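You operate a simulated robot arm through the tools that you are given. There is no shell and no other tool. Be economical: measure what you need, move in short steps, check, and stop when the job is done.

You run a simulated robot arm. Do the job below in one go: nothing can be reset, and whatever is moved stays where it is left.

TASK
Run the head out fast to 475 mm or beyond, then set SLOW and jog it to 750 mm.
Fine: speed lever to FAST for the run; hands clear of the moving head; brake on and drive stopped after.

Only the result counts: the job must be done as asked and must still hold three seconds after the hand-in. Knocking over, shifting, dropping, spilling or breaking anything else fails it.

THE ROBOT
A 6-joint arm with a two-finger parallel gripper, fixed in place. Base frame: the origin is at the foot of the arm, x ahead of it, y to its left, z up. Readings come in m, degrees, newtons and seconds.
With the tool pointing down near the work surface it reaches from about 0.3 to 0.8 m from the base axis. Its first joint turns from -166.0 to 166.0 degrees. Payload 3.91 kg.
The TCP is the grasp point between the finger pads, 0.03 m short of the fingertips. In the tool frame z runs along the fingers and y along their closing line. The gripper opens to 0.11 m. The fingers are 0.02 m wide and 0.01 m thick; the gripper's body (0.048 by 0.112 m) begins 0.055 m behind the TCP.
Orientation is told as [roll, pitch, yaw] about the base's x, y, z axes, in that order, counted from this pose: with the fingers straight down and closing along the base's y, the tool's x points along the base's -x, its y along +y and its z along -z.

THE INTERFACE
- The arm moves only by the tool play_rows. Its argument "targets" is text: rows parted by semicolons, each of 7 numbers parted by spaces: the shift along the base's x, y, z in m, then the turn, a rotation vector about the base's x, y, z in degrees, then the finger opening in m, from 0 to 0.11. In form: dx dy dz rx ry rz fingers; .... A call has 1 to 20 rows; each row is the pose to reach, as a shift and turn from the pose commanded when the call began. Each row takes 0.2 s and may step no farther than 0.05 m and 8.6 degrees from the row before; otherwise, or with a gripper value out of range, the whole call is refused. Where a pose cannot be reached the arm comes as near as it can. A force on the tool above 80 N (or 10 N above the force at the start of the call, whichever is more), or a blocked arm, ends the call early, and 0.2 s more pass. Each finger travels about 0.045 m/s and halts on what it meets, pressing with about 40 N; the grip force reading is that of the motor and also rises with nothing between the fingers. The clock runs only during rows and for 0.2 s after the last one: add rows that repeat a pose to give the fingers time. It gives the time, the measured TCP pose, the force on the tool (base axes), the opening and the grip force at its end, in the units of the frame above (readings bear some noise), with the torque about the TCP (base axes, N m) and any sound that the robot's microphone picked up.
- Cameras (640 x 400 px; columns grow to the right, rows downward): "scene" is fixed at [0.218, 0.6487, 1.4234]; the picture's right is [-0.97, -0.25, 0.00], its down [-0.08, 0.30, -0.95] and it looks along [0.24, -0.92, -0.31] (base axes); focal length 309 px, centre (320, 200). "wrist" rides on the gripper at [0.077, 0.007, -0.114] in the tool frame; the picture's right is [-0.09, 1.00, 0.00], its down [-0.80, -0.07, -0.59] and it looks along [-0.59, -0.05, 0.80] (tool axes); focal length 270 px, centre (320, 200). There is no depth. A picture from a camera that has moved, and an enlarged one, comes with that camera's place and axes in the base frame and with its lens.
- get_image(camera): a new picture of that camera. No time passes.
- lift_body(by): slides the trunk up (or, below 0, down) by that many m; the arm rides with it, the base frame stays. It gives what a move gives, with no picture.
- inspect(camera, box): a new picture of the part [left, top, right, bottom] of that camera's present view, enlarged. No time passes.
- hand_in(): hands the job in; it is judged then, once.

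Go step by step. Nothing tells you positions but the pictures and the camera data: compare them with the known pose of the tool, close in by small moves and look again before you grip or let go. The budget is 120 turns and 84 pictures, counting those below and the enlarged ones. Unless the task says otherwise, let go and move clear before handing in, and close with one line.

The tools are called after "Call:" as name(argument=value, ...) on one line, values as JSON. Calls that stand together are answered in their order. play_rows: Moves the arm, as the interface text tells. Its arguments: {"type":"object","properties":{"targets":{"type":"string"}},"required":["targets"]} The other tools are called the same way: lift_body (by) slides the trunk up or down; get_image (camera) takes a picture; inspect (camera, box) takes an enlarged picture of a part of a camera's view; hand_in () hands the job in.

At the start:

```text
time: 0.0
tcp_pos: [0.3888, -0.0744, 1.3326]
tcp_rot: [0.1, 0.0, 0.1]
contact_force: [0.6, -0.2, -0.8]
wrist_torque: [-0.01, -0.04, 0.04]
width: 0.1099
finger_force: 0.0
trunk travel left (down, up): [-0.525, 0.085]
```

scene: 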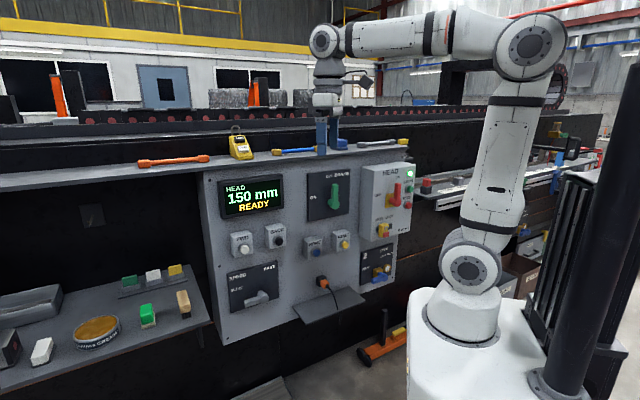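
wrist: 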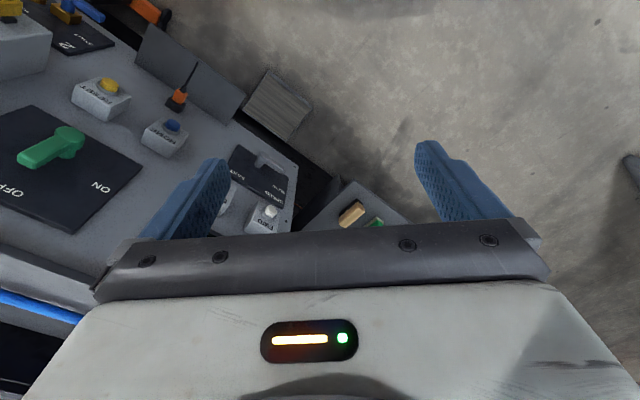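

I see a control panel with a display (150 mm READY), several buttons, levers and a brake switch. I'll enlarge its parts to read the labels.

Call:
inspect(camera="scene", box=[200, 150, 310, 220])

Call:
inspect(camera="scene", box=[300, 150, 420, 225])

Call:
inspect(camera="scene", box=[215, 220, 305, 320])

Call:
inspect(camera="scene", box=[290, 215, 410, 300])

```text
5.71 times, centred on (255, 185) of scene
camera zoom: at [0.218, 0.6487, 1.4234], right [-0.97, -0.25, 0.0], down [-0.08, 0.3, -0.95], along [0.24, -0.92, -0.31], focal length 1767 px, centre (691, 286)
```

zoom: 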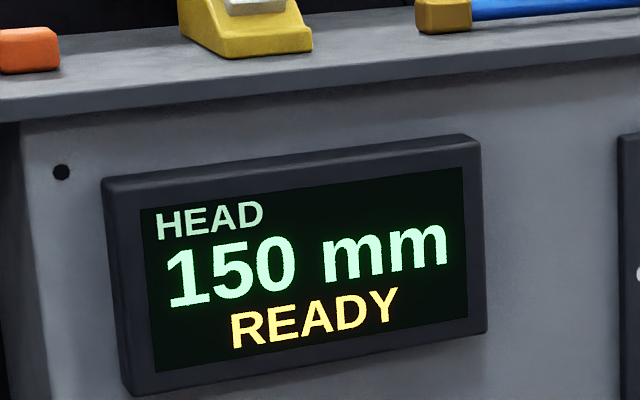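

```text
5.33 times, centred on (360, 188) of scene
camera zoom: at [0.218, 0.6487, 1.4234], right [-0.97, -0.25, 0.0], down [-0.08, 0.3, -0.95], along [0.24, -0.92, -0.31], focal length 1649 px, centre (107, 267)
```

zoom: 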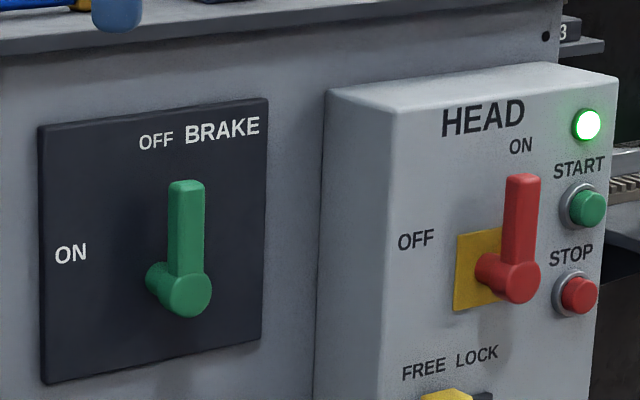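

```text
4.00 times, centred on (260, 270) of scene
camera zoom: at [0.218, 0.6487, 1.4234], right [-0.97, -0.25, 0.0], down [-0.08, 0.3, -0.95], along [0.24, -0.92, -0.31], focal length 1237 px, centre (560, -80)
```

zoom: 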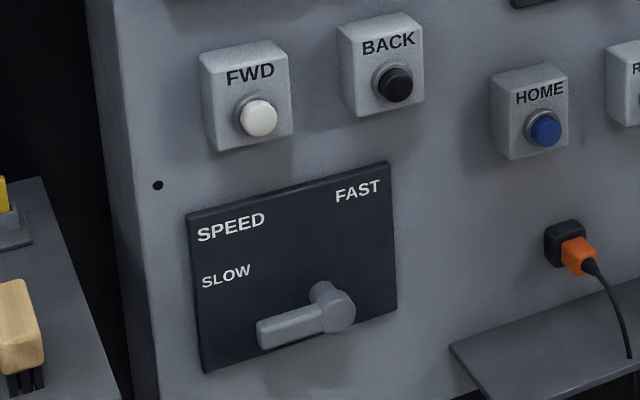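

```text
4.71 times, centred on (350, 258) of scene
camera zoom: at [0.218, 0.6487, 1.4234], right [-0.97, -0.25, 0.0], down [-0.08, 0.3, -0.95], along [0.24, -0.92, -0.31], focal length 1455 px, centre (179, -71)
```

zoom: 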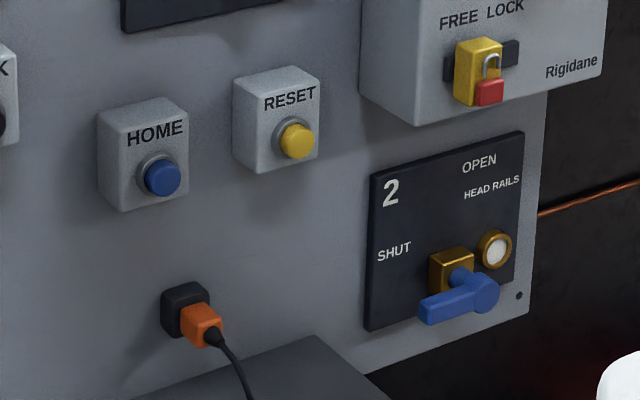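

The panel stands roughly 0.73 m out at azimuth −48°, facing the base. The brake is off, the head isolator is on and speed is at SLOW. I'll turn the tool towards the panel first, well clear of it.

Call:
play_rows(targets="-0.016 -0.034 -0.015 0 0 -7 0.11; -0.032 -0.068 -0.03 0 0 -14 0.11; -0.048 -0.102 -0.045 0 0 -21 0.11; -0.064 -0.136 -0.06 0 0 -28 0.11; -0.08 -0.17 -0.075 0 0 -35 0.11; -0.096 -0.204 -0.09 0 0 -42 0.11; -0.109 -0.236 -0.1 0 0 -48 0.11")

Call:
get_image(camera="scene")

Call:
get_image(camera="wrist")

```text
time: 1.6
tcp_pos: [0.2814, -0.3118, 1.233]
tcp_rot: [0.0, 0.0, -48.2]
contact_force: [-0.1, 0.1, -0.2]
wrist_torque: [0.02, 0.03, -0.03]
width: 0.1102
finger_force: 0.1
trunk travel left (down, up): [-0.525, 0.085]
```

```text
77 pictures are left
```

scene: 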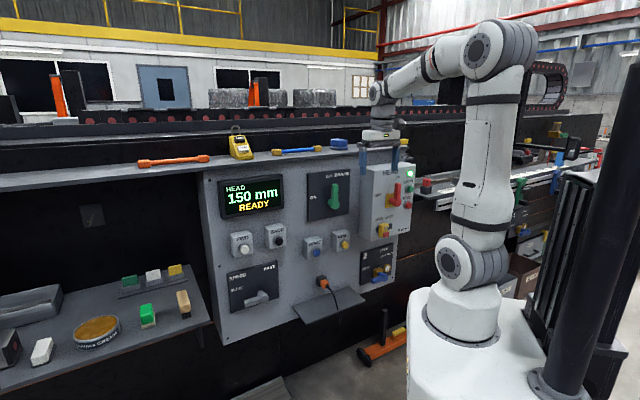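

```text
76 pictures are left
camera wrist: at [0.2347, -0.2501, 1.3472], right [0.8, 0.6, 0.0], down [0.48, -0.64, 0.59], along [0.36, -0.48, -0.8], focal length 270 px, centre (320, 200)
```

wrist: 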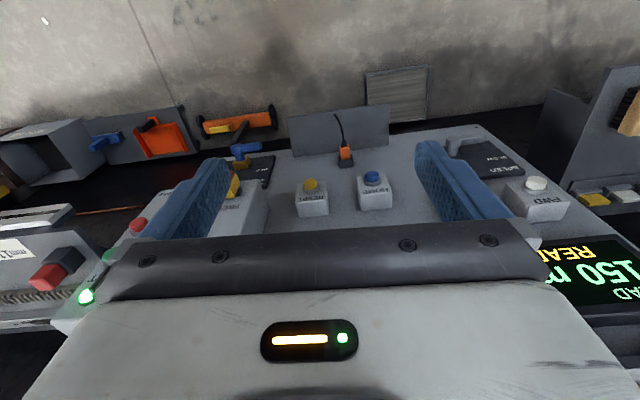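

Now I pitch the tool up to point at the panel horizontally.

Call:
play_rows(targets="0.005 -0.005 -0.01 -6.05 -5.48 0 0.11; 0.01 -0.01 -0.02 -12.1 -10.95 0 0.11; 0.015 -0.016 -0.03 -18.2 -16.4 0 0.11; 0.02 -0.021 -0.04 -24.2 -21.9 0 0.11; 0.025 -0.026 -0.05 -30.3 -27.4 0 0.11; 0.03 -0.032 -0.06 -36.3 -32.9 0 0.11; 0.035 -0.037 -0.07 -42.4 -38.3 0 0.11; 0.04 -0.042 -0.08 -48.4 -43.8 0 0.11; 0.044 -0.048 -0.08 -54.5 -49.3 0 0.11; 0.048 -0.053 -0.08 -60.5 -54.8 0 0.11; 0.054 -0.059 -0.08 -66.6 -60.2 0 0.11")

Call:
get_image(camera="scene")

Call:
get_image(camera="wrist")

```text
time: 4.0
tcp_pos: [0.3333, -0.405, 1.1647]
tcp_rot: [66.6, -89.0, -114.1]
contact_force: [-0.5, -0.4, 0.2]
wrist_torque: [-0.02, 0.01, 0.01]
width: 0.11
finger_force: 0.1
out of reach, approached as far as the arm can: row 7, 8, 9, 10, 11
trunk travel left (down, up): [-0.525, 0.085]
```

```text
75 pictures are left
```

scene: 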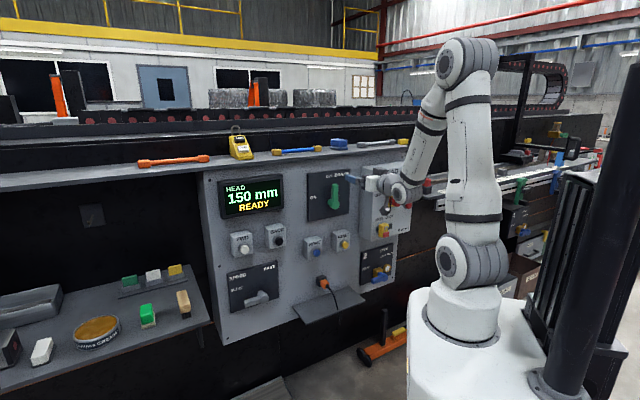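

```text
74 pictures are left
camera wrist: at [0.2608, -0.3144, 1.0899], right [0.73, 0.67, 0.1], down [-0.46, 0.38, 0.8], along [0.5, -0.64, 0.59], focal length 270 px, centre (320, 200)
```

wrist: 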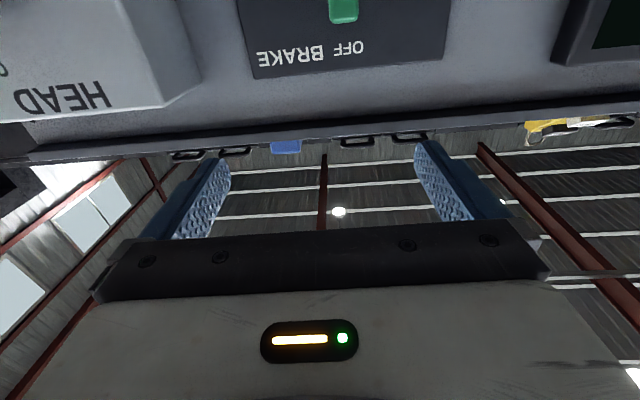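

The tool now points at the panel, but the arm is folded high. I'll lower the trunk to work at the panel's height.

Call:
lift_body(by=-0.3)

Call:
get_image(camera="scene")

Call:
get_image(camera="wrist")

```text
time: 7.0
tcp_pos: [0.3323, -0.403, 0.8656]
tcp_rot: [65.1, -88.8, -112.4]
contact_force: [-0.5, -0.7, -0.1]
wrist_torque: [-0.01, 0.01, 0.02]
width: 0.1098
finger_force: 0.1
trunk travel left (down, up): [-0.225, 0.385]
```

```text
73 pictures are left
```

scene: 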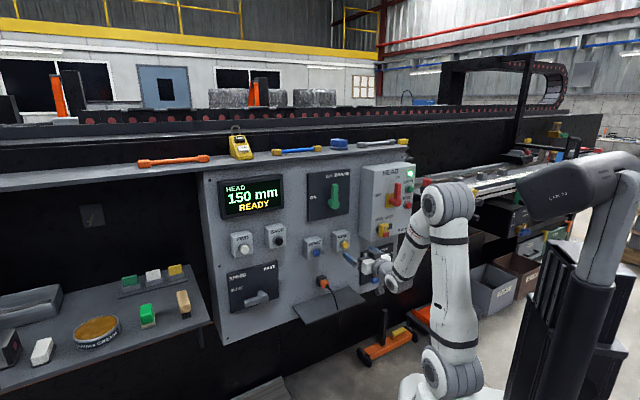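

```text
72 pictures are left
camera wrist: at [0.2609, -0.314, 0.7903], right [0.73, 0.67, 0.1], down [-0.46, 0.38, 0.8], along [0.5, -0.64, 0.58], focal length 270 px, centre (320, 200)
```

wrist: 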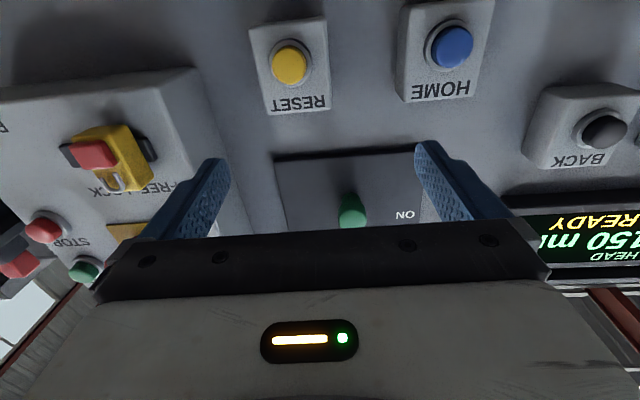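

The buttons are at about D=0.667 m, and the panel's yaw works out to −46°. Next I move along the panel to see the SPEED lever and FWD button, closing the fingers on the way.

Call:
play_rows(targets="0.033 0.027 -0.018 0 0 0.5 0.08; 0.066 0.054 -0.036 0 0 1 0.06; 0.1 0.081 -0.055 0 0 1.5 0.04; 0.133 0.108 -0.073 0 0 2 0.02; 0.166 0.135 -0.091 0 0 2 0; 0.2 0.162 -0.11 0 0 2 0; 0.233 0.189 -0.128 0 0 2 0; 0.266 0.216 -0.146 0 0 2 0; 0.266 0.216 -0.146 0 0 2 0")

Call:
get_image(camera="scene")

Call:
get_image(camera="wrist")

```text
time: 9.0
tcp_pos: [0.3937, -0.3651, 0.7839]
tcp_rot: [70.8, -84.6, -109.2]
contact_force: [0.2, -0.2, -0.2]
wrist_torque: [0.0, 0.01, -0.01]
width: 0.0
finger_force: 37.6
out of reach, approached as far as the arm can: row 1, 2, 3, 4, 5, 6, 7, 8, 9
trunk travel left (down, up): [-0.225, 0.385]
```

```text
71 pictures are left
```

scene: 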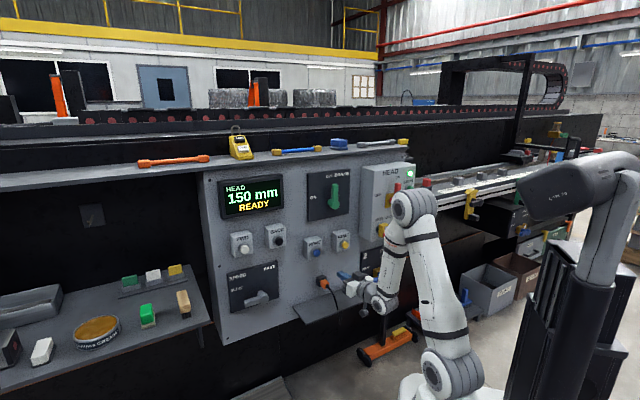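

```text
70 pictures are left
camera wrist: at [0.3096, -0.2829, 0.712], right [0.61, 0.77, 0.17], down [-0.53, 0.24, 0.81], along [0.58, -0.59, 0.56], focal length 270 px, centre (320, 200)
```

wrist: 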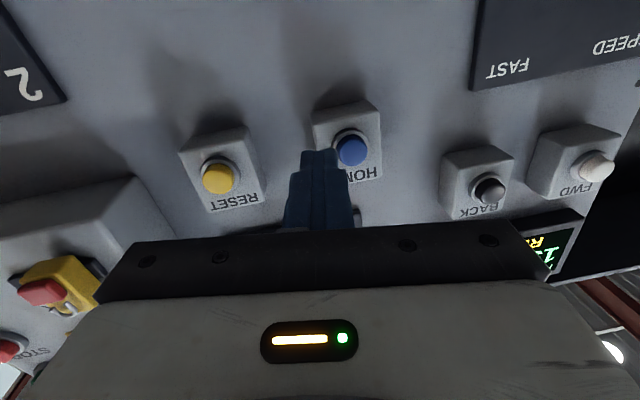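

The wrist is at its limit with the forearm so steep. I'll raise the TCP, then lower the trunk so that the forearm lies flatter.

Call:
play_rows(targets="0 0 0.04 0 0 0 0; 0 0 0.08 0 0 0 0; 0 0 0.12 0 0 0 0; 0 0 0.16 0 0 0 0; 0 0 0.2 0 0 0 0")

Call:
lift_body(by=-0.2)

Call:
get_image(camera="scene")

```text
time: 10.2
tcp_pos: [0.4001, -0.3813, 0.9825]
tcp_rot: [70.7, -84.8, -109.1]
contact_force: [0.3, -0.8, 0.0]
wrist_torque: [0.0, 0.01, -0.01]
width: 0.0
finger_force: 37.9
trunk travel left (down, up): [-0.225, 0.385]
```

```text
time: 12.4
tcp_pos: [0.4008, -0.381, 0.7803]
tcp_rot: [70.6, -84.7, -109.0]
contact_force: [-0.3, -0.4, 0.5]
wrist_torque: [-0.01, -0.01, -0.01]
width: 0.0
finger_force: 37.7
trunk travel left (down, up): [-0.025, 0.585]
```

```text
69 pictures are left
```

scene: 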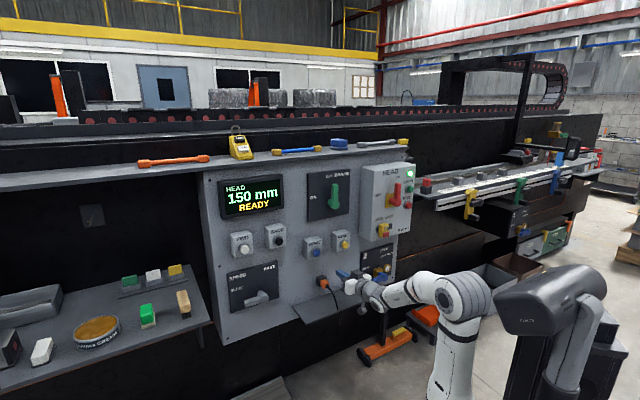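

That pose is much better. Now I correct the tool's orientation and move left to the SPEED lever.

Call:
play_rows(targets="0 0 0 -2.3 1.15 -3.85 0; 0 0 0 -4.6 2.3 -7.7 0; 0.033 0.032 -0.01 -4.6 2.3 -7.7 0; 0.066 0.064 -0.02 -4.6 2.3 -7.7 0; 0.1 0.097 -0.03 -4.6 2.3 -7.7 0; 0.133 0.13 -0.04 -4.6 2.3 -7.7 0; 0.165 0.162 -0.05 -4.6 2.3 -7.7 0; 0.197 0.194 -0.06 -4.6 2.3 -7.7 0")

Call:
get_image(camera="scene")

Call:
get_image(camera="wrist")

```text
time: 14.2
tcp_pos: [0.3761, -0.3993, 0.7783]
tcp_rot: [3.2, -89.4, -48.1]
contact_force: [-0.6, 0.3, -0.3]
wrist_torque: [-0.01, 0.01, 0.02]
width: 0.0
finger_force: 38.3
out of reach, approached as far as the arm can: row 2, 3, 4, 5, 6, 7, 8
trunk travel left (down, up): [-0.025, 0.585]
```

```text
68 pictures are left
```

scene: 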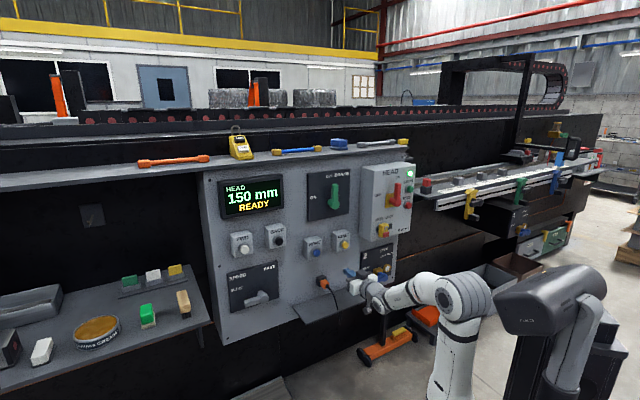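

```text
67 pictures are left
camera wrist: at [0.299, -0.3127, 0.7034], right [0.71, 0.7, 0.09], down [-0.46, 0.37, 0.81], along [0.53, -0.61, 0.58], focal length 270 px, centre (320, 200)
```

wrist: 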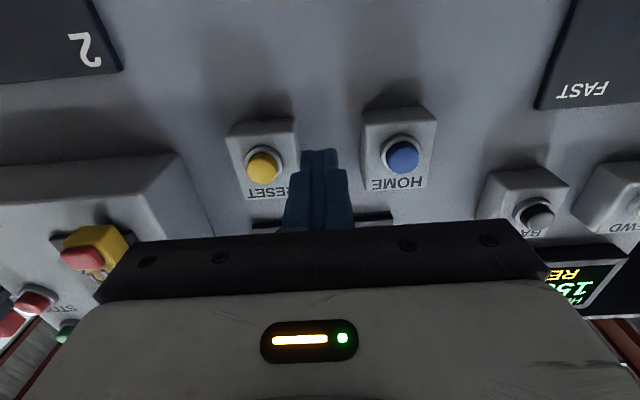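

Sideways travel with a level tool is blocked. I'll try tilting the tool downwards and then moving along the panel.

Call:
play_rows(targets="0 0 0.015 5.75 5.55 0 0; 0 0 0.03 11.5 11.1 0 0; 0 0 0.045 17.25 16.65 0 0; 0 0 0.06 23 22.2 0 0; 0 0 0.075 28.8 27.8 0 0; 0.02 0.02 0.075 28.8 27.8 0 0; 0.04 0.04 0.075 28.8 27.8 0 0; 0.06 0.06 0.075 28.8 27.8 0 0; 0.08 0.08 0.075 28.8 27.8 0 0; 0.1 0.1 0.075 28.8 27.8 0 0")

Call:
get_image(camera="scene")

```text
time: 16.4
tcp_pos: [0.4739, -0.307, 0.8563]
tcp_rot: [-0.1, -49.6, -46.2]
contact_force: [0.5, -0.9, 0.2]
wrist_torque: [0.0, -0.02, 0.01]
width: 0.0
finger_force: 37.9
out of reach, approached as far as the arm can: row 3, 4
trunk travel left (down, up): [-0.025, 0.585]
```

```text
66 pictures are left
```

scene: 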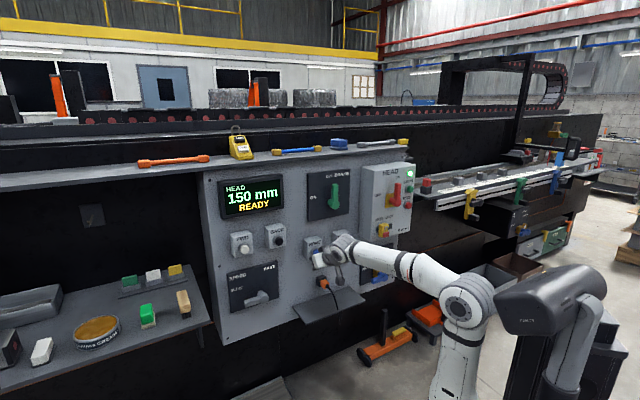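

It follows the commands now. I continue along to the lever area.

Call:
play_rows(targets="0.026 0.035 0 0 0 0 0; 0.052 0.07 0 0 0 0 0; 0.078 0.106 0 0 0 0 0; 0.103 0.142 0 0 0 0 0")

Call:
get_image(camera="scene")

Call:
get_image(camera="wrist")

```text
time: 17.4
tcp_pos: [0.577, -0.1658, 0.8576]
tcp_rot: [0.1, -49.6, -46.2]
contact_force: [-0.9, -0.5, -0.1]
wrist_torque: [0.02, -0.02, -0.01]
width: 0.0
finger_force: 37.7
trunk travel left (down, up): [-0.025, 0.585]
```

```text
65 pictures are left
```

scene: 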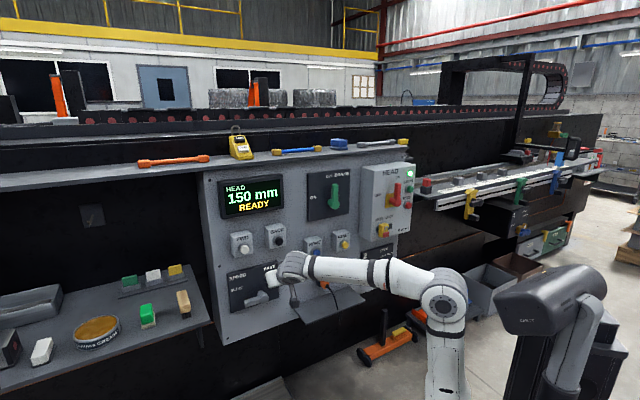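

```text
64 pictures are left
camera wrist: at [0.4867, -0.0624, 0.8729], right [0.76, 0.65, 0.07], down [-0.01, -0.1, 1.0], along [0.65, -0.75, -0.07], focal length 270 px, centre (320, 200)
```

wrist: 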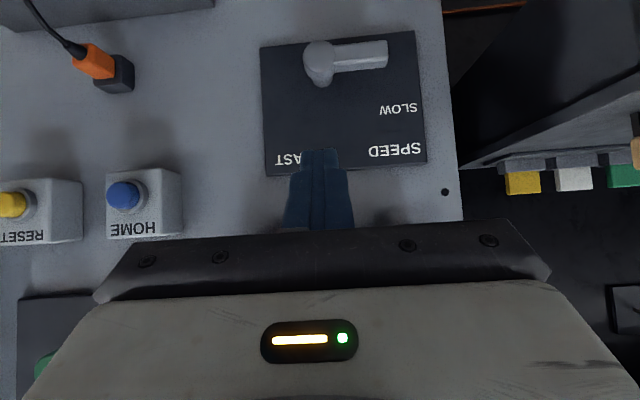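

The SPEED lever hub is at about e=0.302, D=0.65, z=0.711, with the lever pointing left to SLOW. I'll go below and in front of the lever's end.

Call:
play_rows(targets="0.014 0.003 -0.041 0 0 0 0; 0.028 0.005 -0.083 0 0 0 0; 0.043 0.008 -0.125 0 0 0 0; 0.057 0.01 -0.166 0 0 0 0; 0.071 0.013 -0.207 0 0 0 0")

Call:
get_image(camera="wrist")

Call:
inspect(camera="scene", box=[200, 220, 320, 320])

```text
time: 18.6
tcp_pos: [0.6482, -0.1523, 0.6477]
tcp_rot: [0.0, -49.6, -46.0]
contact_force: [0.0, 0.0, 0.7]
wrist_torque: [0.04, 0.01, 0.0]
width: 0.0001
finger_force: 37.4
trunk travel left (down, up): [-0.025, 0.585]
```

```text
63 pictures are left
camera wrist: at [0.5581, -0.0485, 0.6637], right [0.76, 0.65, 0.07], down [-0.01, -0.1, 1.0], along [0.65, -0.75, -0.07], focal length 270 px, centre (320, 200)
```

wrist: 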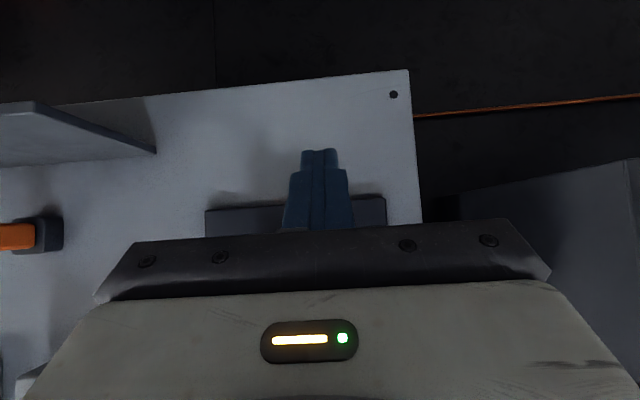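

```text
4.00 times, centred on (260, 270) of scene
camera zoom: at [0.218, 0.6487, 1.4234], right [-0.97, -0.25, 0.0], down [-0.08, 0.3, -0.95], along [0.24, -0.92, -0.31], focal length 1237 px, centre (560, -80)
```

zoom: 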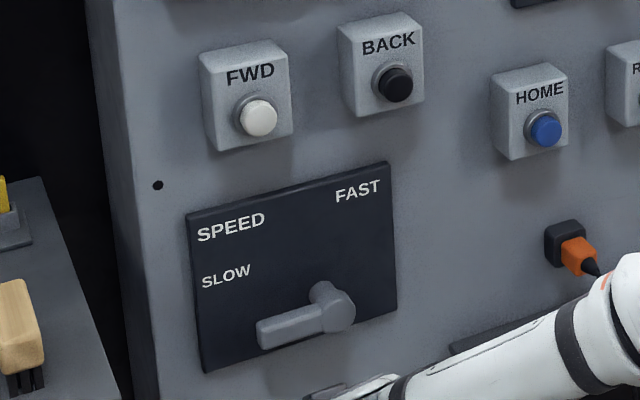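

Now in underneath the lever.

Call:
play_rows(targets="0.032 -0.033 0 0 0 0 0; 0.064 -0.066 0 0 0 0 0")

Call:
inspect(camera="scene", box=[200, 220, 320, 320])

```text
time: 19.2
tcp_pos: [0.7112, -0.2199, 0.6504]
tcp_rot: [-0.1, -49.6, -46.0]
contact_force: [0.7, 0.4, 0.3]
wrist_torque: [0.02, 0.0, 0.0]
width: 0.0
finger_force: 37.1
trunk travel left (down, up): [-0.025, 0.585]
```

```text
4.00 times, centred on (260, 270) of scene
camera zoom: at [0.218, 0.6487, 1.4234], right [-0.97, -0.25, 0.0], down [-0.08, 0.3, -0.95], along [0.24, -0.92, -0.31], focal length 1237 px, centre (560, -80)
```

zoom: 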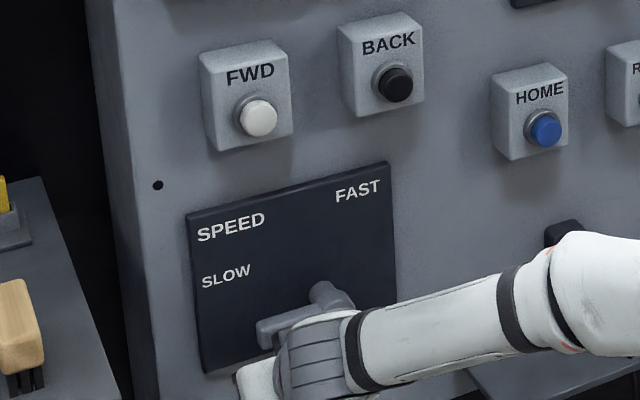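

Sweep the lever up through the arc towards FAST.

Call:
play_rows(targets="-0.003 -0.003 0.02 0 0 0 0; -0.0047 -0.0045 0.037 0 0 0 0; -0.0014 -0.0014 0.051 0 0 0 0; -0.0007 -0.0007 0.065 0 0 0 0; -0.0036 -0.0035 0.08 0 0 0 0; -0.0086 -0.0083 0.093 0 0 0 0; -0.0165 -0.016 0.104 0 0 0 0; -0.027 -0.026 0.111 0 0 0 0; -0.029 -0.028 0.111 0 0 0 0")

Call:
get_image(camera="wrist")

Call:
inspect(camera="scene", box=[200, 220, 320, 320])

```text
time: 21.2
tcp_pos: [0.6835, -0.2446, 0.7596]
tcp_rot: [0.1, -49.7, -45.9]
contact_force: [17.1, 13.6, -1.5]
wrist_torque: [0.24, -0.31, 0.48]
width: 0.0001
finger_force: 37.4
trunk travel left (down, up): [-0.025, 0.585]
```

```text
60 pictures are left
camera wrist: at [0.5929, -0.1413, 0.7755], right [0.75, 0.65, 0.07], down [-0.01, -0.1, 1.0], along [0.66, -0.75, -0.07], focal length 270 px, centre (320, 200)
```

wrist: 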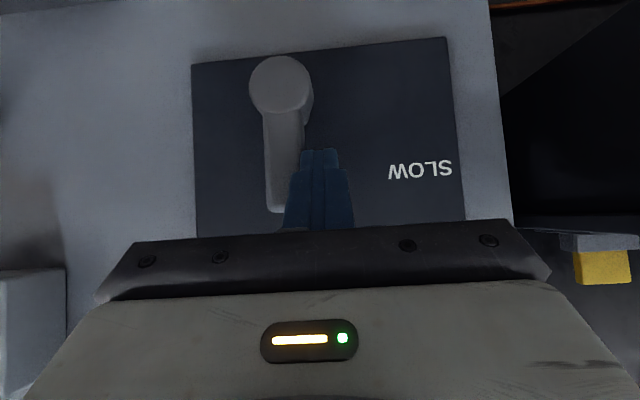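

```text
4.00 times, centred on (260, 270) of scene
camera zoom: at [0.218, 0.6487, 1.4234], right [-0.97, -0.25, 0.0], down [-0.08, 0.3, -0.95], along [0.24, -0.92, -0.31], focal length 1237 px, centre (560, -80)
```

zoom: 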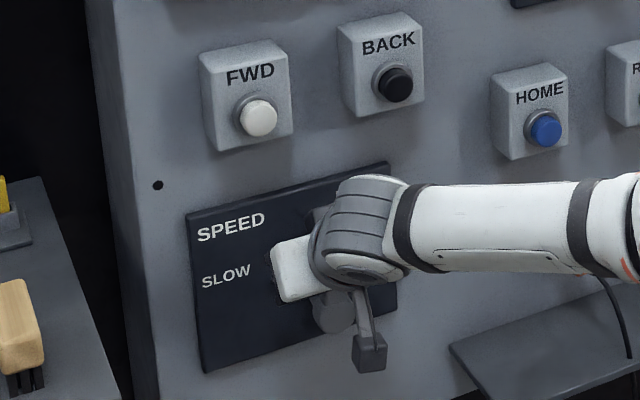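

The lever is up at FAST and resting on its stop. I back away and move up in front of the FWD button.

Call:
play_rows(targets="0.007 0.007 0 0 0 0 0; -0.028 0.043 0 0 0 0 0; -0.056 0.072 0 0 0 0 0; -0.05 0.08 0.045 0 0 0 0; -0.045 0.085 0.09 0 0 0 0; -0.04 0.09 0.138 0 0 0 0; -0.037 0.091 0.186 0 0 0 0")

Call:
get_image(camera="wrist")

Call:
inspect(camera="scene", box=[200, 170, 320, 320])

```text
refused: row 2 steps farther than a row can; nothing moved
```

```text
58 pictures are left
camera wrist: at [0.5929, -0.1413, 0.7755], right [0.75, 0.65, 0.07], down [-0.01, -0.1, 1.0], along [0.66, -0.75, -0.07], focal length 270 px, centre (320, 200)
```

wrist: 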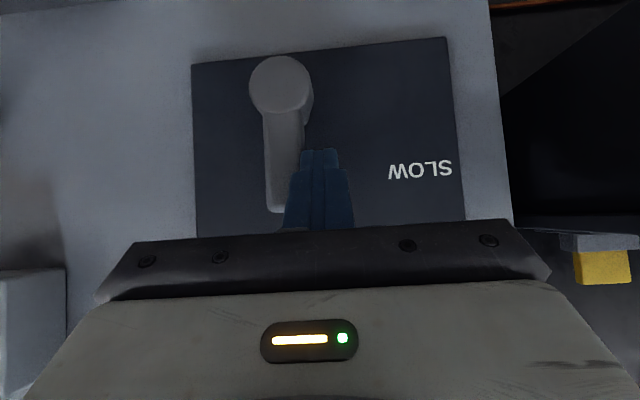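

```text
2.67 times, centred on (260, 245) of scene
camera zoom: at [0.218, 0.6487, 1.4234], right [-0.97, -0.25, 0.0], down [-0.08, 0.3, -0.95], along [0.24, -0.92, -0.31], focal length 825 px, centre (480, 80)
```

zoom: 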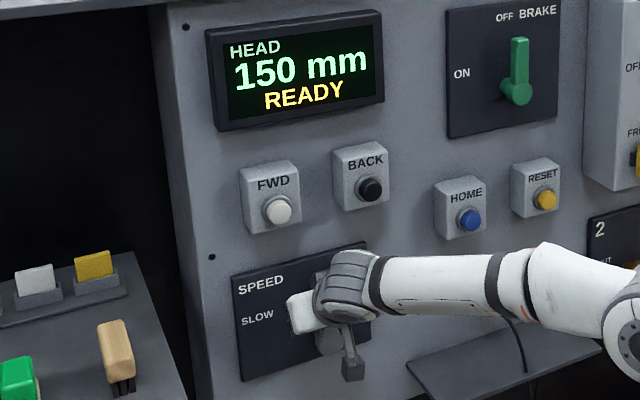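

The second step was slightly too long and was refused, so I resend it with shorter steps.

Call:
play_rows(targets="0.007 0.007 0 0 0 0 0; -0.024 0.04 0 0 0 0 0; -0.056 0.072 0 0 0 0 0; -0.05 0.08 0.045 0 0 0 0; -0.045 0.085 0.09 0 0 0 0; -0.04 0.09 0.138 0 0 0 0; -0.037 0.091 0.186 0 0 0 0")

Call:
get_image(camera="wrist")

Call:
inspect(camera="scene", box=[200, 170, 320, 320])

```text
time: 22.8
tcp_pos: [0.6452, -0.1567, 0.9458]
tcp_rot: [-0.1, -49.6, -46.0]
contact_force: [-0.1, -0.4, 0.3]
wrist_torque: [0.02, 0.0, 0.04]
width: 0.0002
finger_force: 37.2
trunk travel left (down, up): [-0.025, 0.585]
```

```text
56 pictures are left
camera wrist: at [0.5553, -0.0532, 0.9622], right [0.76, 0.65, 0.07], down [0.0, -0.1, 1.0], along [0.65, -0.75, -0.07], focal length 270 px, centre (320, 200)
```

wrist: 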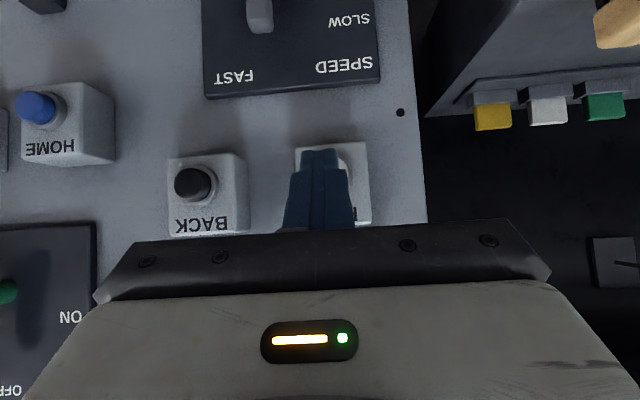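

```text
2.67 times, centred on (260, 245) of scene
camera zoom: at [0.218, 0.6487, 1.4234], right [-0.97, -0.25, 0.0], down [-0.08, 0.3, -0.95], along [0.24, -0.92, -0.31], focal length 825 px, centre (480, 80)
```

zoom: 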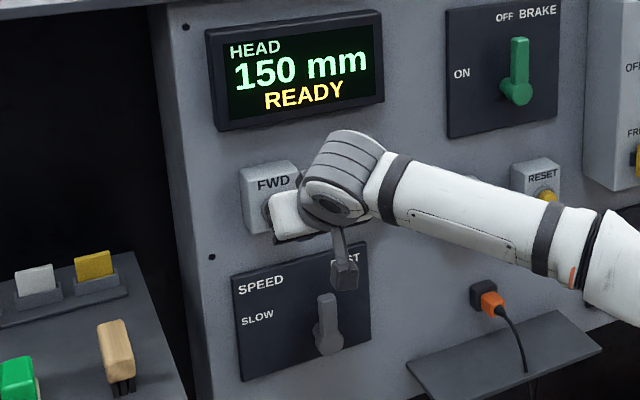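

The fingertips line up with FWD. I'll do a brief press and release to learn how it behaves.

Call:
play_rows(targets="0.0278 -0.0288 0 0 0 0 0; 0.0521 -0.0539 0 0 0 0 0; 0.0612 -0.0633 0 0 0 0 0; 0.0417 -0.0431 0 0 0 0 0; 0.0417 -0.0431 0 0 0 0 0")

Call:
inspect(camera="scene", box=[200, 170, 320, 320])

```text
time: 24.0
tcp_pos: [0.6848, -0.2008, 0.9453]
tcp_rot: [-0.1, -49.6, -46.0]
contact_force: [0.6, 0.0, -0.6]
wrist_torque: [0.01, 0.01, 0.01]
width: 0.0
finger_force: 37.8
trunk travel left (down, up): [-0.025, 0.585]
heard: click
```

```text
2.67 times, centred on (260, 245) of scene
camera zoom: at [0.218, 0.6487, 1.4234], right [-0.97, -0.25, 0.0], down [-0.08, 0.3, -0.95], along [0.24, -0.92, -0.31], focal length 825 px, centre (480, 80)
```

zoom: 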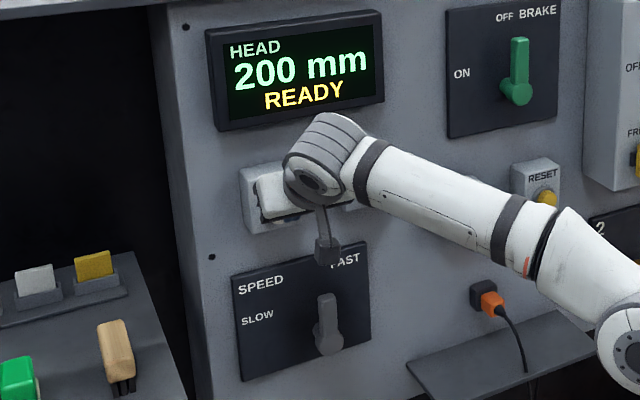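

A click, and the head went to 200 mm. I'll hold the press longer to see whether it is step or hold-to-run.

Call:
play_rows(targets="0 0 0 0 0 0 0; 0.0195 -0.0202 0 0 0 0 0; 0.0195 -0.0202 0 0 0 0 0; 0.0195 -0.0202 0 0 0 0 0; 0 0 0 0 0 0 0")

Call:
inspect(camera="scene", box=[200, 170, 320, 320])

```text
time: 24.8
tcp_pos: [0.6977, -0.2133, 0.9474]
tcp_rot: [-0.2, -49.0, -46.0]
contact_force: [-39.2, 25.9, -1.3]
wrist_torque: [0.36, 0.54, 0.03]
width: 0.0
finger_force: 37.5
trunk travel left (down, up): [-0.025, 0.585]
heard: click
stopped in row 4: the force on the tool passed its limit at 82 N (the readings are from after the stop); the commanded pose is now the measured one
```

```text
2.67 times, centred on (260, 245) of scene
camera zoom: at [0.218, 0.6487, 1.4234], right [-0.97, -0.25, 0.0], down [-0.08, 0.3, -0.95], along [0.24, -0.92, -0.31], focal length 825 px, centre (480, 80)
```

zoom: 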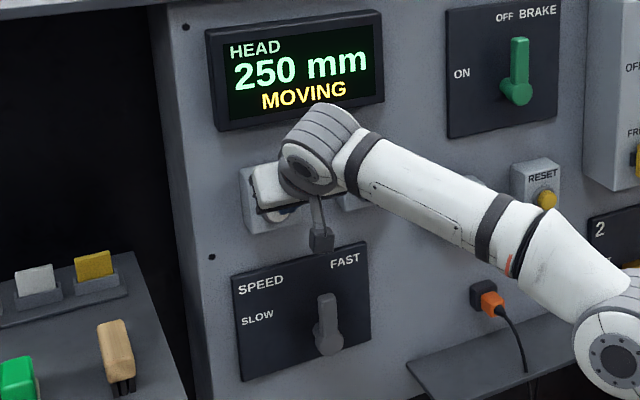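

The button is still held and the head shows MOVING at 250. I hold for one more row and watch.

Call:
play_rows(targets="0 0 0 0 0 0 0")

Call:
inspect(camera="scene", box=[200, 170, 320, 320])

```text
time: 25.2
tcp_pos: [0.6989, -0.2137, 0.9482]
tcp_rot: [-0.1, -49.1, -46.0]
contact_force: [-45.6, 32.7, 0.3]
wrist_torque: [0.41, 0.62, 0.13]
width: 0.0001
finger_force: 37.8
trunk travel left (down, up): [-0.025, 0.585]
```

```text
2.67 times, centred on (260, 245) of scene
camera zoom: at [0.218, 0.6487, 1.4234], right [-0.97, -0.25, 0.0], down [-0.08, 0.3, -0.95], along [0.24, -0.92, -0.31], focal length 825 px, centre (480, 80)
```

zoom: 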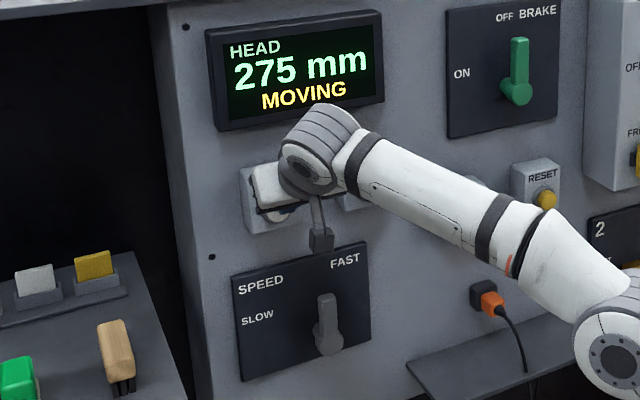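

Hold-to-run: I keep holding for about a second, then look at the display and the whole scene.

Call:
play_rows(targets="0 0 0 0 0 0 0; 0 0 0 0 0 0 0; 0 0 0 0 0 0 0; 0 0 0 0 0 0 0; 0 0 0 0 0 0 0")

Call:
get_image(camera="scene")

```text
time: 26.4
tcp_pos: [0.6989, -0.2143, 0.9481]
tcp_rot: [0.0, -49.1, -46.1]
contact_force: [-44.4, 38.3, 4.0]
wrist_torque: [0.42, 0.49, 0.27]
width: 0.0
finger_force: 37.6
trunk travel left (down, up): [-0.025, 0.585]
```

```text
51 pictures are left
```

scene: 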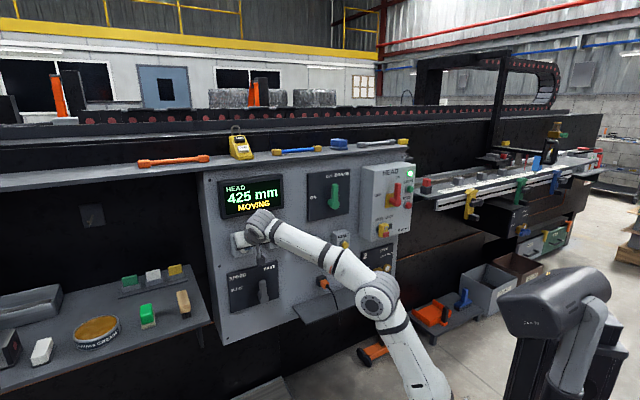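

425 mm at roughly 125 mm/s. I hold a little longer and then release, which should stop it just past 475.

Call:
play_rows(targets="0 0 0 0 0 0 0; 0 0 0 0 0 0 0; 0 0 0 0 0 0 0; -0.0278 0.0288 0 0 0 0 0; -0.0278 0.0288 0 0 0 0 0")

Call:
inspect(camera="scene", box=[200, 170, 320, 320])

```text
time: 27.6
tcp_pos: [0.6755, -0.1879, 0.9434]
tcp_rot: [-0.2, -49.0, -46.0]
contact_force: [0.3, -0.4, 0.0]
wrist_torque: [-0.01, 0.02, 0.01]
width: 0.0
finger_force: 37.8
trunk travel left (down, up): [-0.025, 0.585]
```

```text
2.67 times, centred on (260, 245) of scene
camera zoom: at [0.218, 0.6487, 1.4234], right [-0.97, -0.25, 0.0], down [-0.08, 0.3, -0.95], along [0.24, -0.92, -0.31], focal length 825 px, centre (480, 80)
```

zoom: 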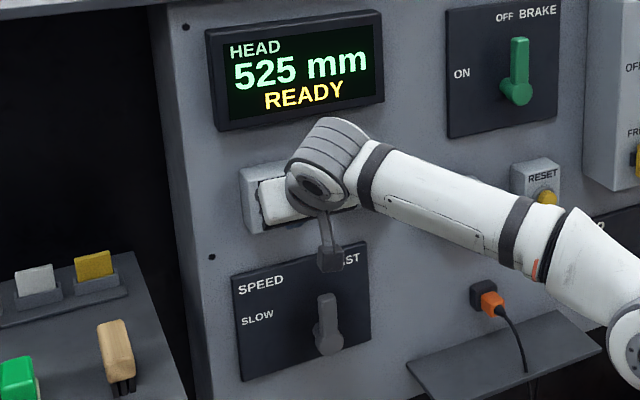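

The head stopped at 525 mm, READY. Now I go to the right-hand side of the SPEED lever to push it back to SLOW.

Call:
play_rows(targets="-0.0313 0.0324 0 0 0 0 0; -0.049 0.015 -0.04 0 0 0 0; -0.067 -0.0025 -0.08 0 0 0 0; -0.085 -0.02 -0.12 0 0 0 0; -0.095 -0.029 -0.15 0 0 0 0; -0.103 -0.037 -0.182 0 0 0 0; -0.071 -0.07 -0.182 0 0 0 0; -0.039 -0.103 -0.182 0 0 0 0")

Call:
get_image(camera="wrist")

```text
time: 29.4
tcp_pos: [0.6362, -0.2945, 0.7606]
tcp_rot: [-0.1, -49.0, -45.9]
contact_force: [-0.2, 0.1, 0.2]
wrist_torque: [0.01, -0.01, 0.01]
width: 0.0001
finger_force: 38.1
trunk travel left (down, up): [-0.025, 0.585]
```

```text
49 pictures are left
camera wrist: at [0.5458, -0.1907, 0.7792], right [0.76, 0.65, 0.07], down [0.0, -0.1, 0.99], along [0.65, -0.75, -0.08], focal length 270 px, centre (320, 200)
```

wrist: 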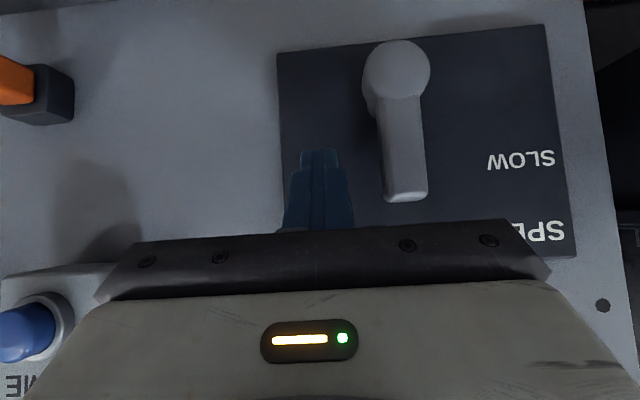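

Positioned right of the lever. Sweep it over to SLOW.

Call:
play_rows(targets="0.0216 0.0209 0 0 0 0 0; 0.0288 0.0278 0.005 0 0 0 0; 0.0367 0.0354 0.007 0 0 0 0; 0.0453 0.0438 0.007 0 0 0 0; 0.0546 0.0528 0.004 0 0 0 0; 0.064 0.0619 -0.003 0 0 0 0; 0.0712 0.0688 -0.0145 0 0 0 0; 0.0719 0.0695 -0.018 0 0 0 0")

Call:
get_image(camera="wrist")

```text
time: 31.2
tcp_pos: [0.7097, -0.2229, 0.7445]
tcp_rot: [-0.1, -49.0, -46.0]
contact_force: [-0.2, 0.6, 0.5]
wrist_torque: [0.02, 0.04, 0.02]
width: 0.0001
finger_force: 38.1
trunk travel left (down, up): [-0.025, 0.585]
```

```text
48 pictures are left
camera wrist: at [0.6178, -0.1195, 0.7613], right [0.76, 0.65, 0.07], down [0.0, -0.1, 0.99], along [0.65, -0.75, -0.08], focal length 270 px, centre (320, 200)
```

wrist: 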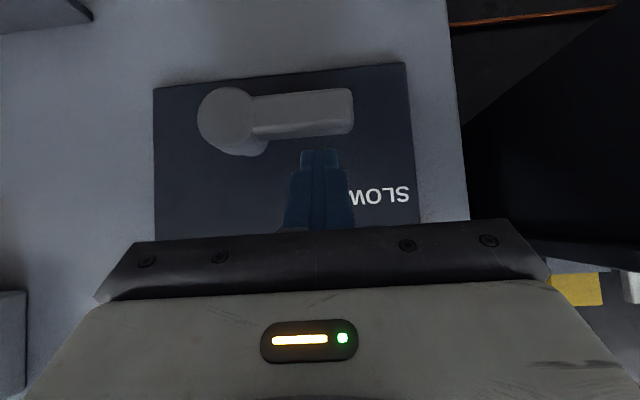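

The lever is at SLOW. Back to the FWD button.

Call:
play_rows(targets="-0.032 0.0335 0.01 0 0 0 0; -0.0646 0.067 0.02 0 0 0 0; -0.0646 0.067 0.065 0 0 0 0; -0.0646 0.067 0.11 0 0 0 0; -0.0646 0.067 0.155 0 0 0 0; -0.0646 0.067 0.199 0 0 0 0; -0.0334 0.0345 0.199 0 0 0 0")

Call:
inspect(camera="scene", box=[200, 170, 320, 320])

```text
time: 32.8
tcp_pos: [0.6725, -0.1871, 0.9447]
tcp_rot: [0.0, -49.0, -46.0]
contact_force: [-1.0, 0.7, 1.0]
wrist_torque: [0.0, 0.0, -0.01]
width: 0.0
finger_force: 37.8
trunk travel left (down, up): [-0.025, 0.585]
```

```text
2.67 times, centred on (260, 245) of scene
camera zoom: at [0.218, 0.6487, 1.4234], right [-0.97, -0.25, 0.0], down [-0.08, 0.3, -0.95], along [0.24, -0.92, -0.31], focal length 825 px, centre (480, 80)
```

zoom: 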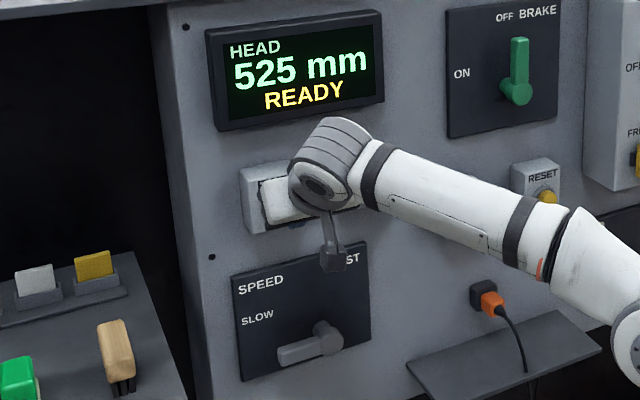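

Speed shows SLOW and the display is READY at 525. A short press to learn the jog speed.

Call:
play_rows(targets="0.0195 -0.0201 0 0 0 0 0; 0.0271 -0.028 0 0 0 0 0; 0.0271 -0.028 0 0 0 0 0; 0.0271 -0.028 0 0 0 0 0; 0.0271 -0.028 0 0 0 0 0; 0.0271 -0.028 0 0 0 0 0")

Call:
inspect(camera="scene", box=[200, 170, 320, 320])

```text
time: 34.2
tcp_pos: [0.6964, -0.2135, 0.9426]
tcp_rot: [-0.3, -48.8, -45.9]
contact_force: [-40.1, 34.3, -17.0]
wrist_torque: [0.81, 0.82, -0.08]
width: 0.0
finger_force: 37.3
trunk travel left (down, up): [-0.025, 0.585]
heard: click
```

```text
2.67 times, centred on (260, 245) of scene
camera zoom: at [0.218, 0.6487, 1.4234], right [-0.97, -0.25, 0.0], down [-0.08, 0.3, -0.95], along [0.24, -0.92, -0.31], focal length 825 px, centre (480, 80)
```

zoom: 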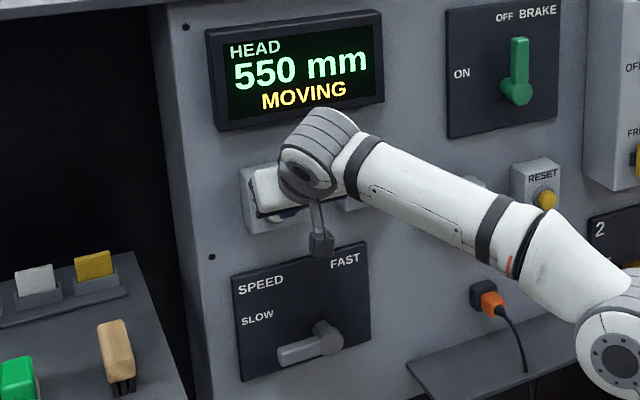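

Still holding, moving slowly. Hold about 2 s more to calibrate.

Call:
play_rows(targets="0 0 0 0 0 0 0; 0 0 0 0 0 0 0; 0 0 0 0 0 0 0; 0 0 0 0 0 0 0; 0 0 0 0 0 0 0; 0 0 0 0 0 0 0; 0 0 0 0 0 0 0; 0 0 0 0 0 0 0; 0 0 0 0 0 0 0")

Call:
inspect(camera="scene", box=[200, 170, 320, 320])

```text
time: 36.2
tcp_pos: [0.6983, -0.2121, 0.9428]
tcp_rot: [-0.2, -48.8, -45.8]
contact_force: [-37.2, 37.0, -16.8]
wrist_torque: [0.7, 0.87, 0.03]
width: 0.0002
finger_force: 37.3
trunk travel left (down, up): [-0.025, 0.585]
```

```text
2.67 times, centred on (260, 245) of scene
camera zoom: at [0.218, 0.6487, 1.4234], right [-0.97, -0.25, 0.0], down [-0.08, 0.3, -0.95], along [0.24, -0.92, -0.31], focal length 825 px, centre (480, 80)
```

zoom: 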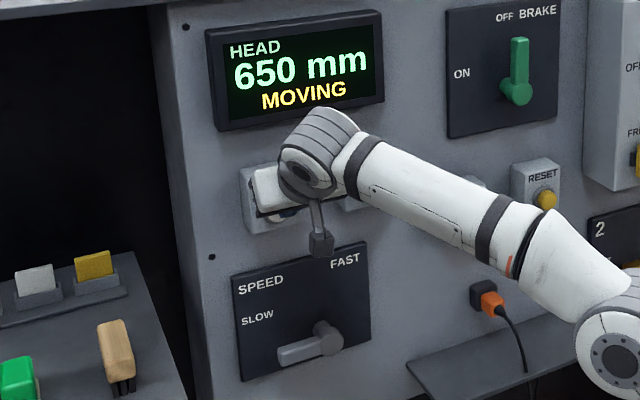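

About 50 mm/s. I hold 1 s more and check.

Call:
play_rows(targets="0 0 0 0 0 0 0; 0 0 0 0 0 0 0; 0 0 0 0 0 0 0; 0 0 0 0 0 0 0")

Call:
inspect(camera="scene", box=[200, 170, 320, 320])

```text
time: 37.2
tcp_pos: [0.6979, -0.2136, 0.9442]
tcp_rot: [-0.2, -48.8, -45.9]
contact_force: [-37.7, 37.8, -16.3]
wrist_torque: [0.72, 0.84, 0.03]
width: 0.0
finger_force: 37.5
trunk travel left (down, up): [-0.025, 0.585]
```

```text
2.67 times, centred on (260, 245) of scene
camera zoom: at [0.218, 0.6487, 1.4234], right [-0.97, -0.25, 0.0], down [-0.08, 0.3, -0.95], along [0.24, -0.92, -0.31], focal length 825 px, centre (480, 80)
```

zoom: 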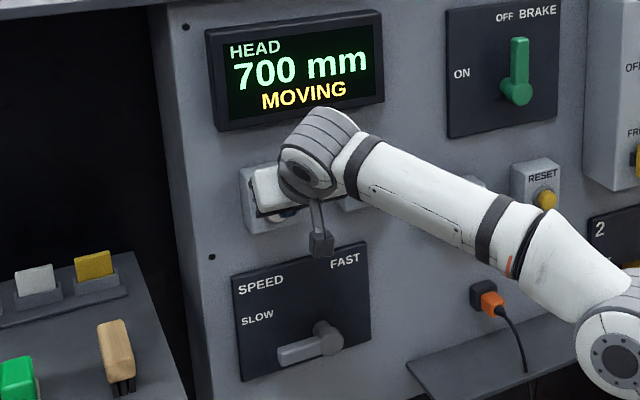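

At 700 mm. I release now to see where it settles, then finish with short jogs.

Call:
play_rows(targets="-0.0278 0.0288 0 0 0 0 0")

Call:
inspect(camera="scene", box=[200, 170, 320, 320])

Call:
get_image(camera="scene")

```text
time: 37.6
tcp_pos: [0.6746, -0.1906, 0.9442]
tcp_rot: [-0.1, -49.1, -46.0]
contact_force: [1.0, 0.3, -0.6]
wrist_torque: [-0.02, -0.03, 0.0]
width: 0.0
finger_force: 37.4
trunk travel left (down, up): [-0.025, 0.585]
```

```text
2.67 times, centred on (260, 245) of scene
camera zoom: at [0.218, 0.6487, 1.4234], right [-0.97, -0.25, 0.0], down [-0.08, 0.3, -0.95], along [0.24, -0.92, -0.31], focal length 825 px, centre (480, 80)
```

zoom: 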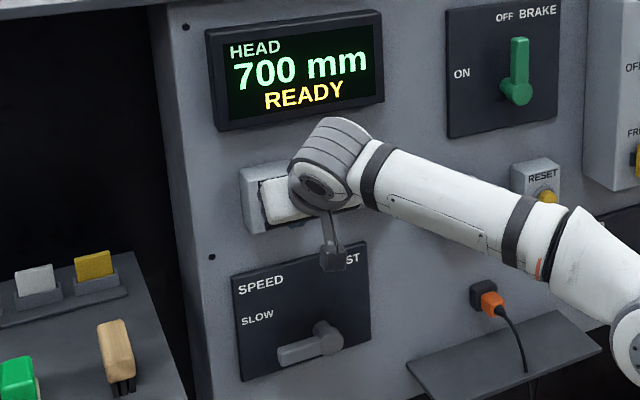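

```text
42 pictures are left
```

scene: 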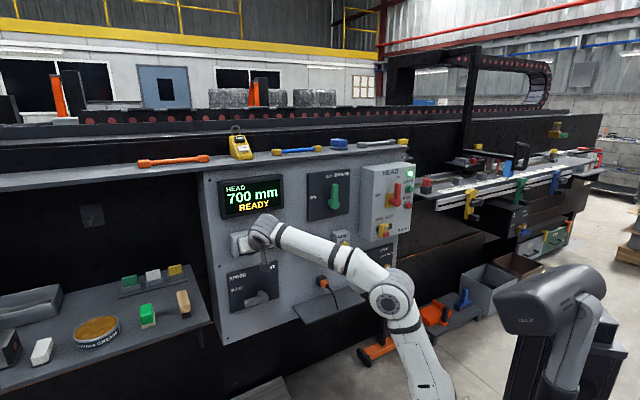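

700, READY, still under 750. One brief press now.

Call:
play_rows(targets="0.025 -0.0255 0 0 0 0 0; 0 0 0 0 0 0 0; 0 0 0 0 0 0 0")

Call:
inspect(camera="scene", box=[200, 170, 320, 320])

```text
time: 38.4
tcp_pos: [0.6727, -0.1854, 0.9437]
tcp_rot: [-0.1, -48.9, -46.0]
contact_force: [0.0, -0.1, 0.3]
wrist_torque: [-0.02, -0.03, 0.01]
width: 0.0
finger_force: 37.5
trunk travel left (down, up): [-0.025, 0.585]
heard: click
```

```text
2.67 times, centred on (260, 245) of scene
camera zoom: at [0.218, 0.6487, 1.4234], right [-0.97, -0.25, 0.0], down [-0.08, 0.3, -0.95], along [0.24, -0.92, -0.31], focal length 825 px, centre (480, 80)
```

zoom: 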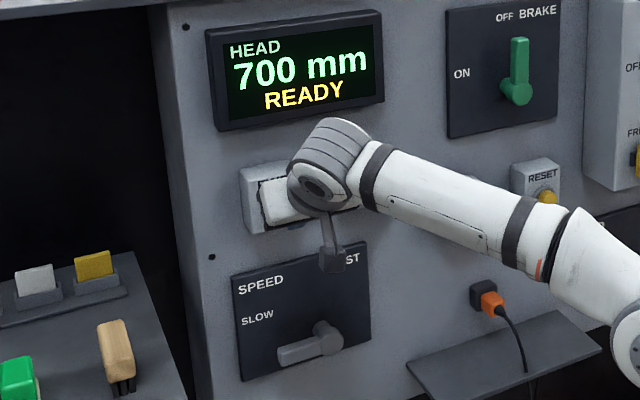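

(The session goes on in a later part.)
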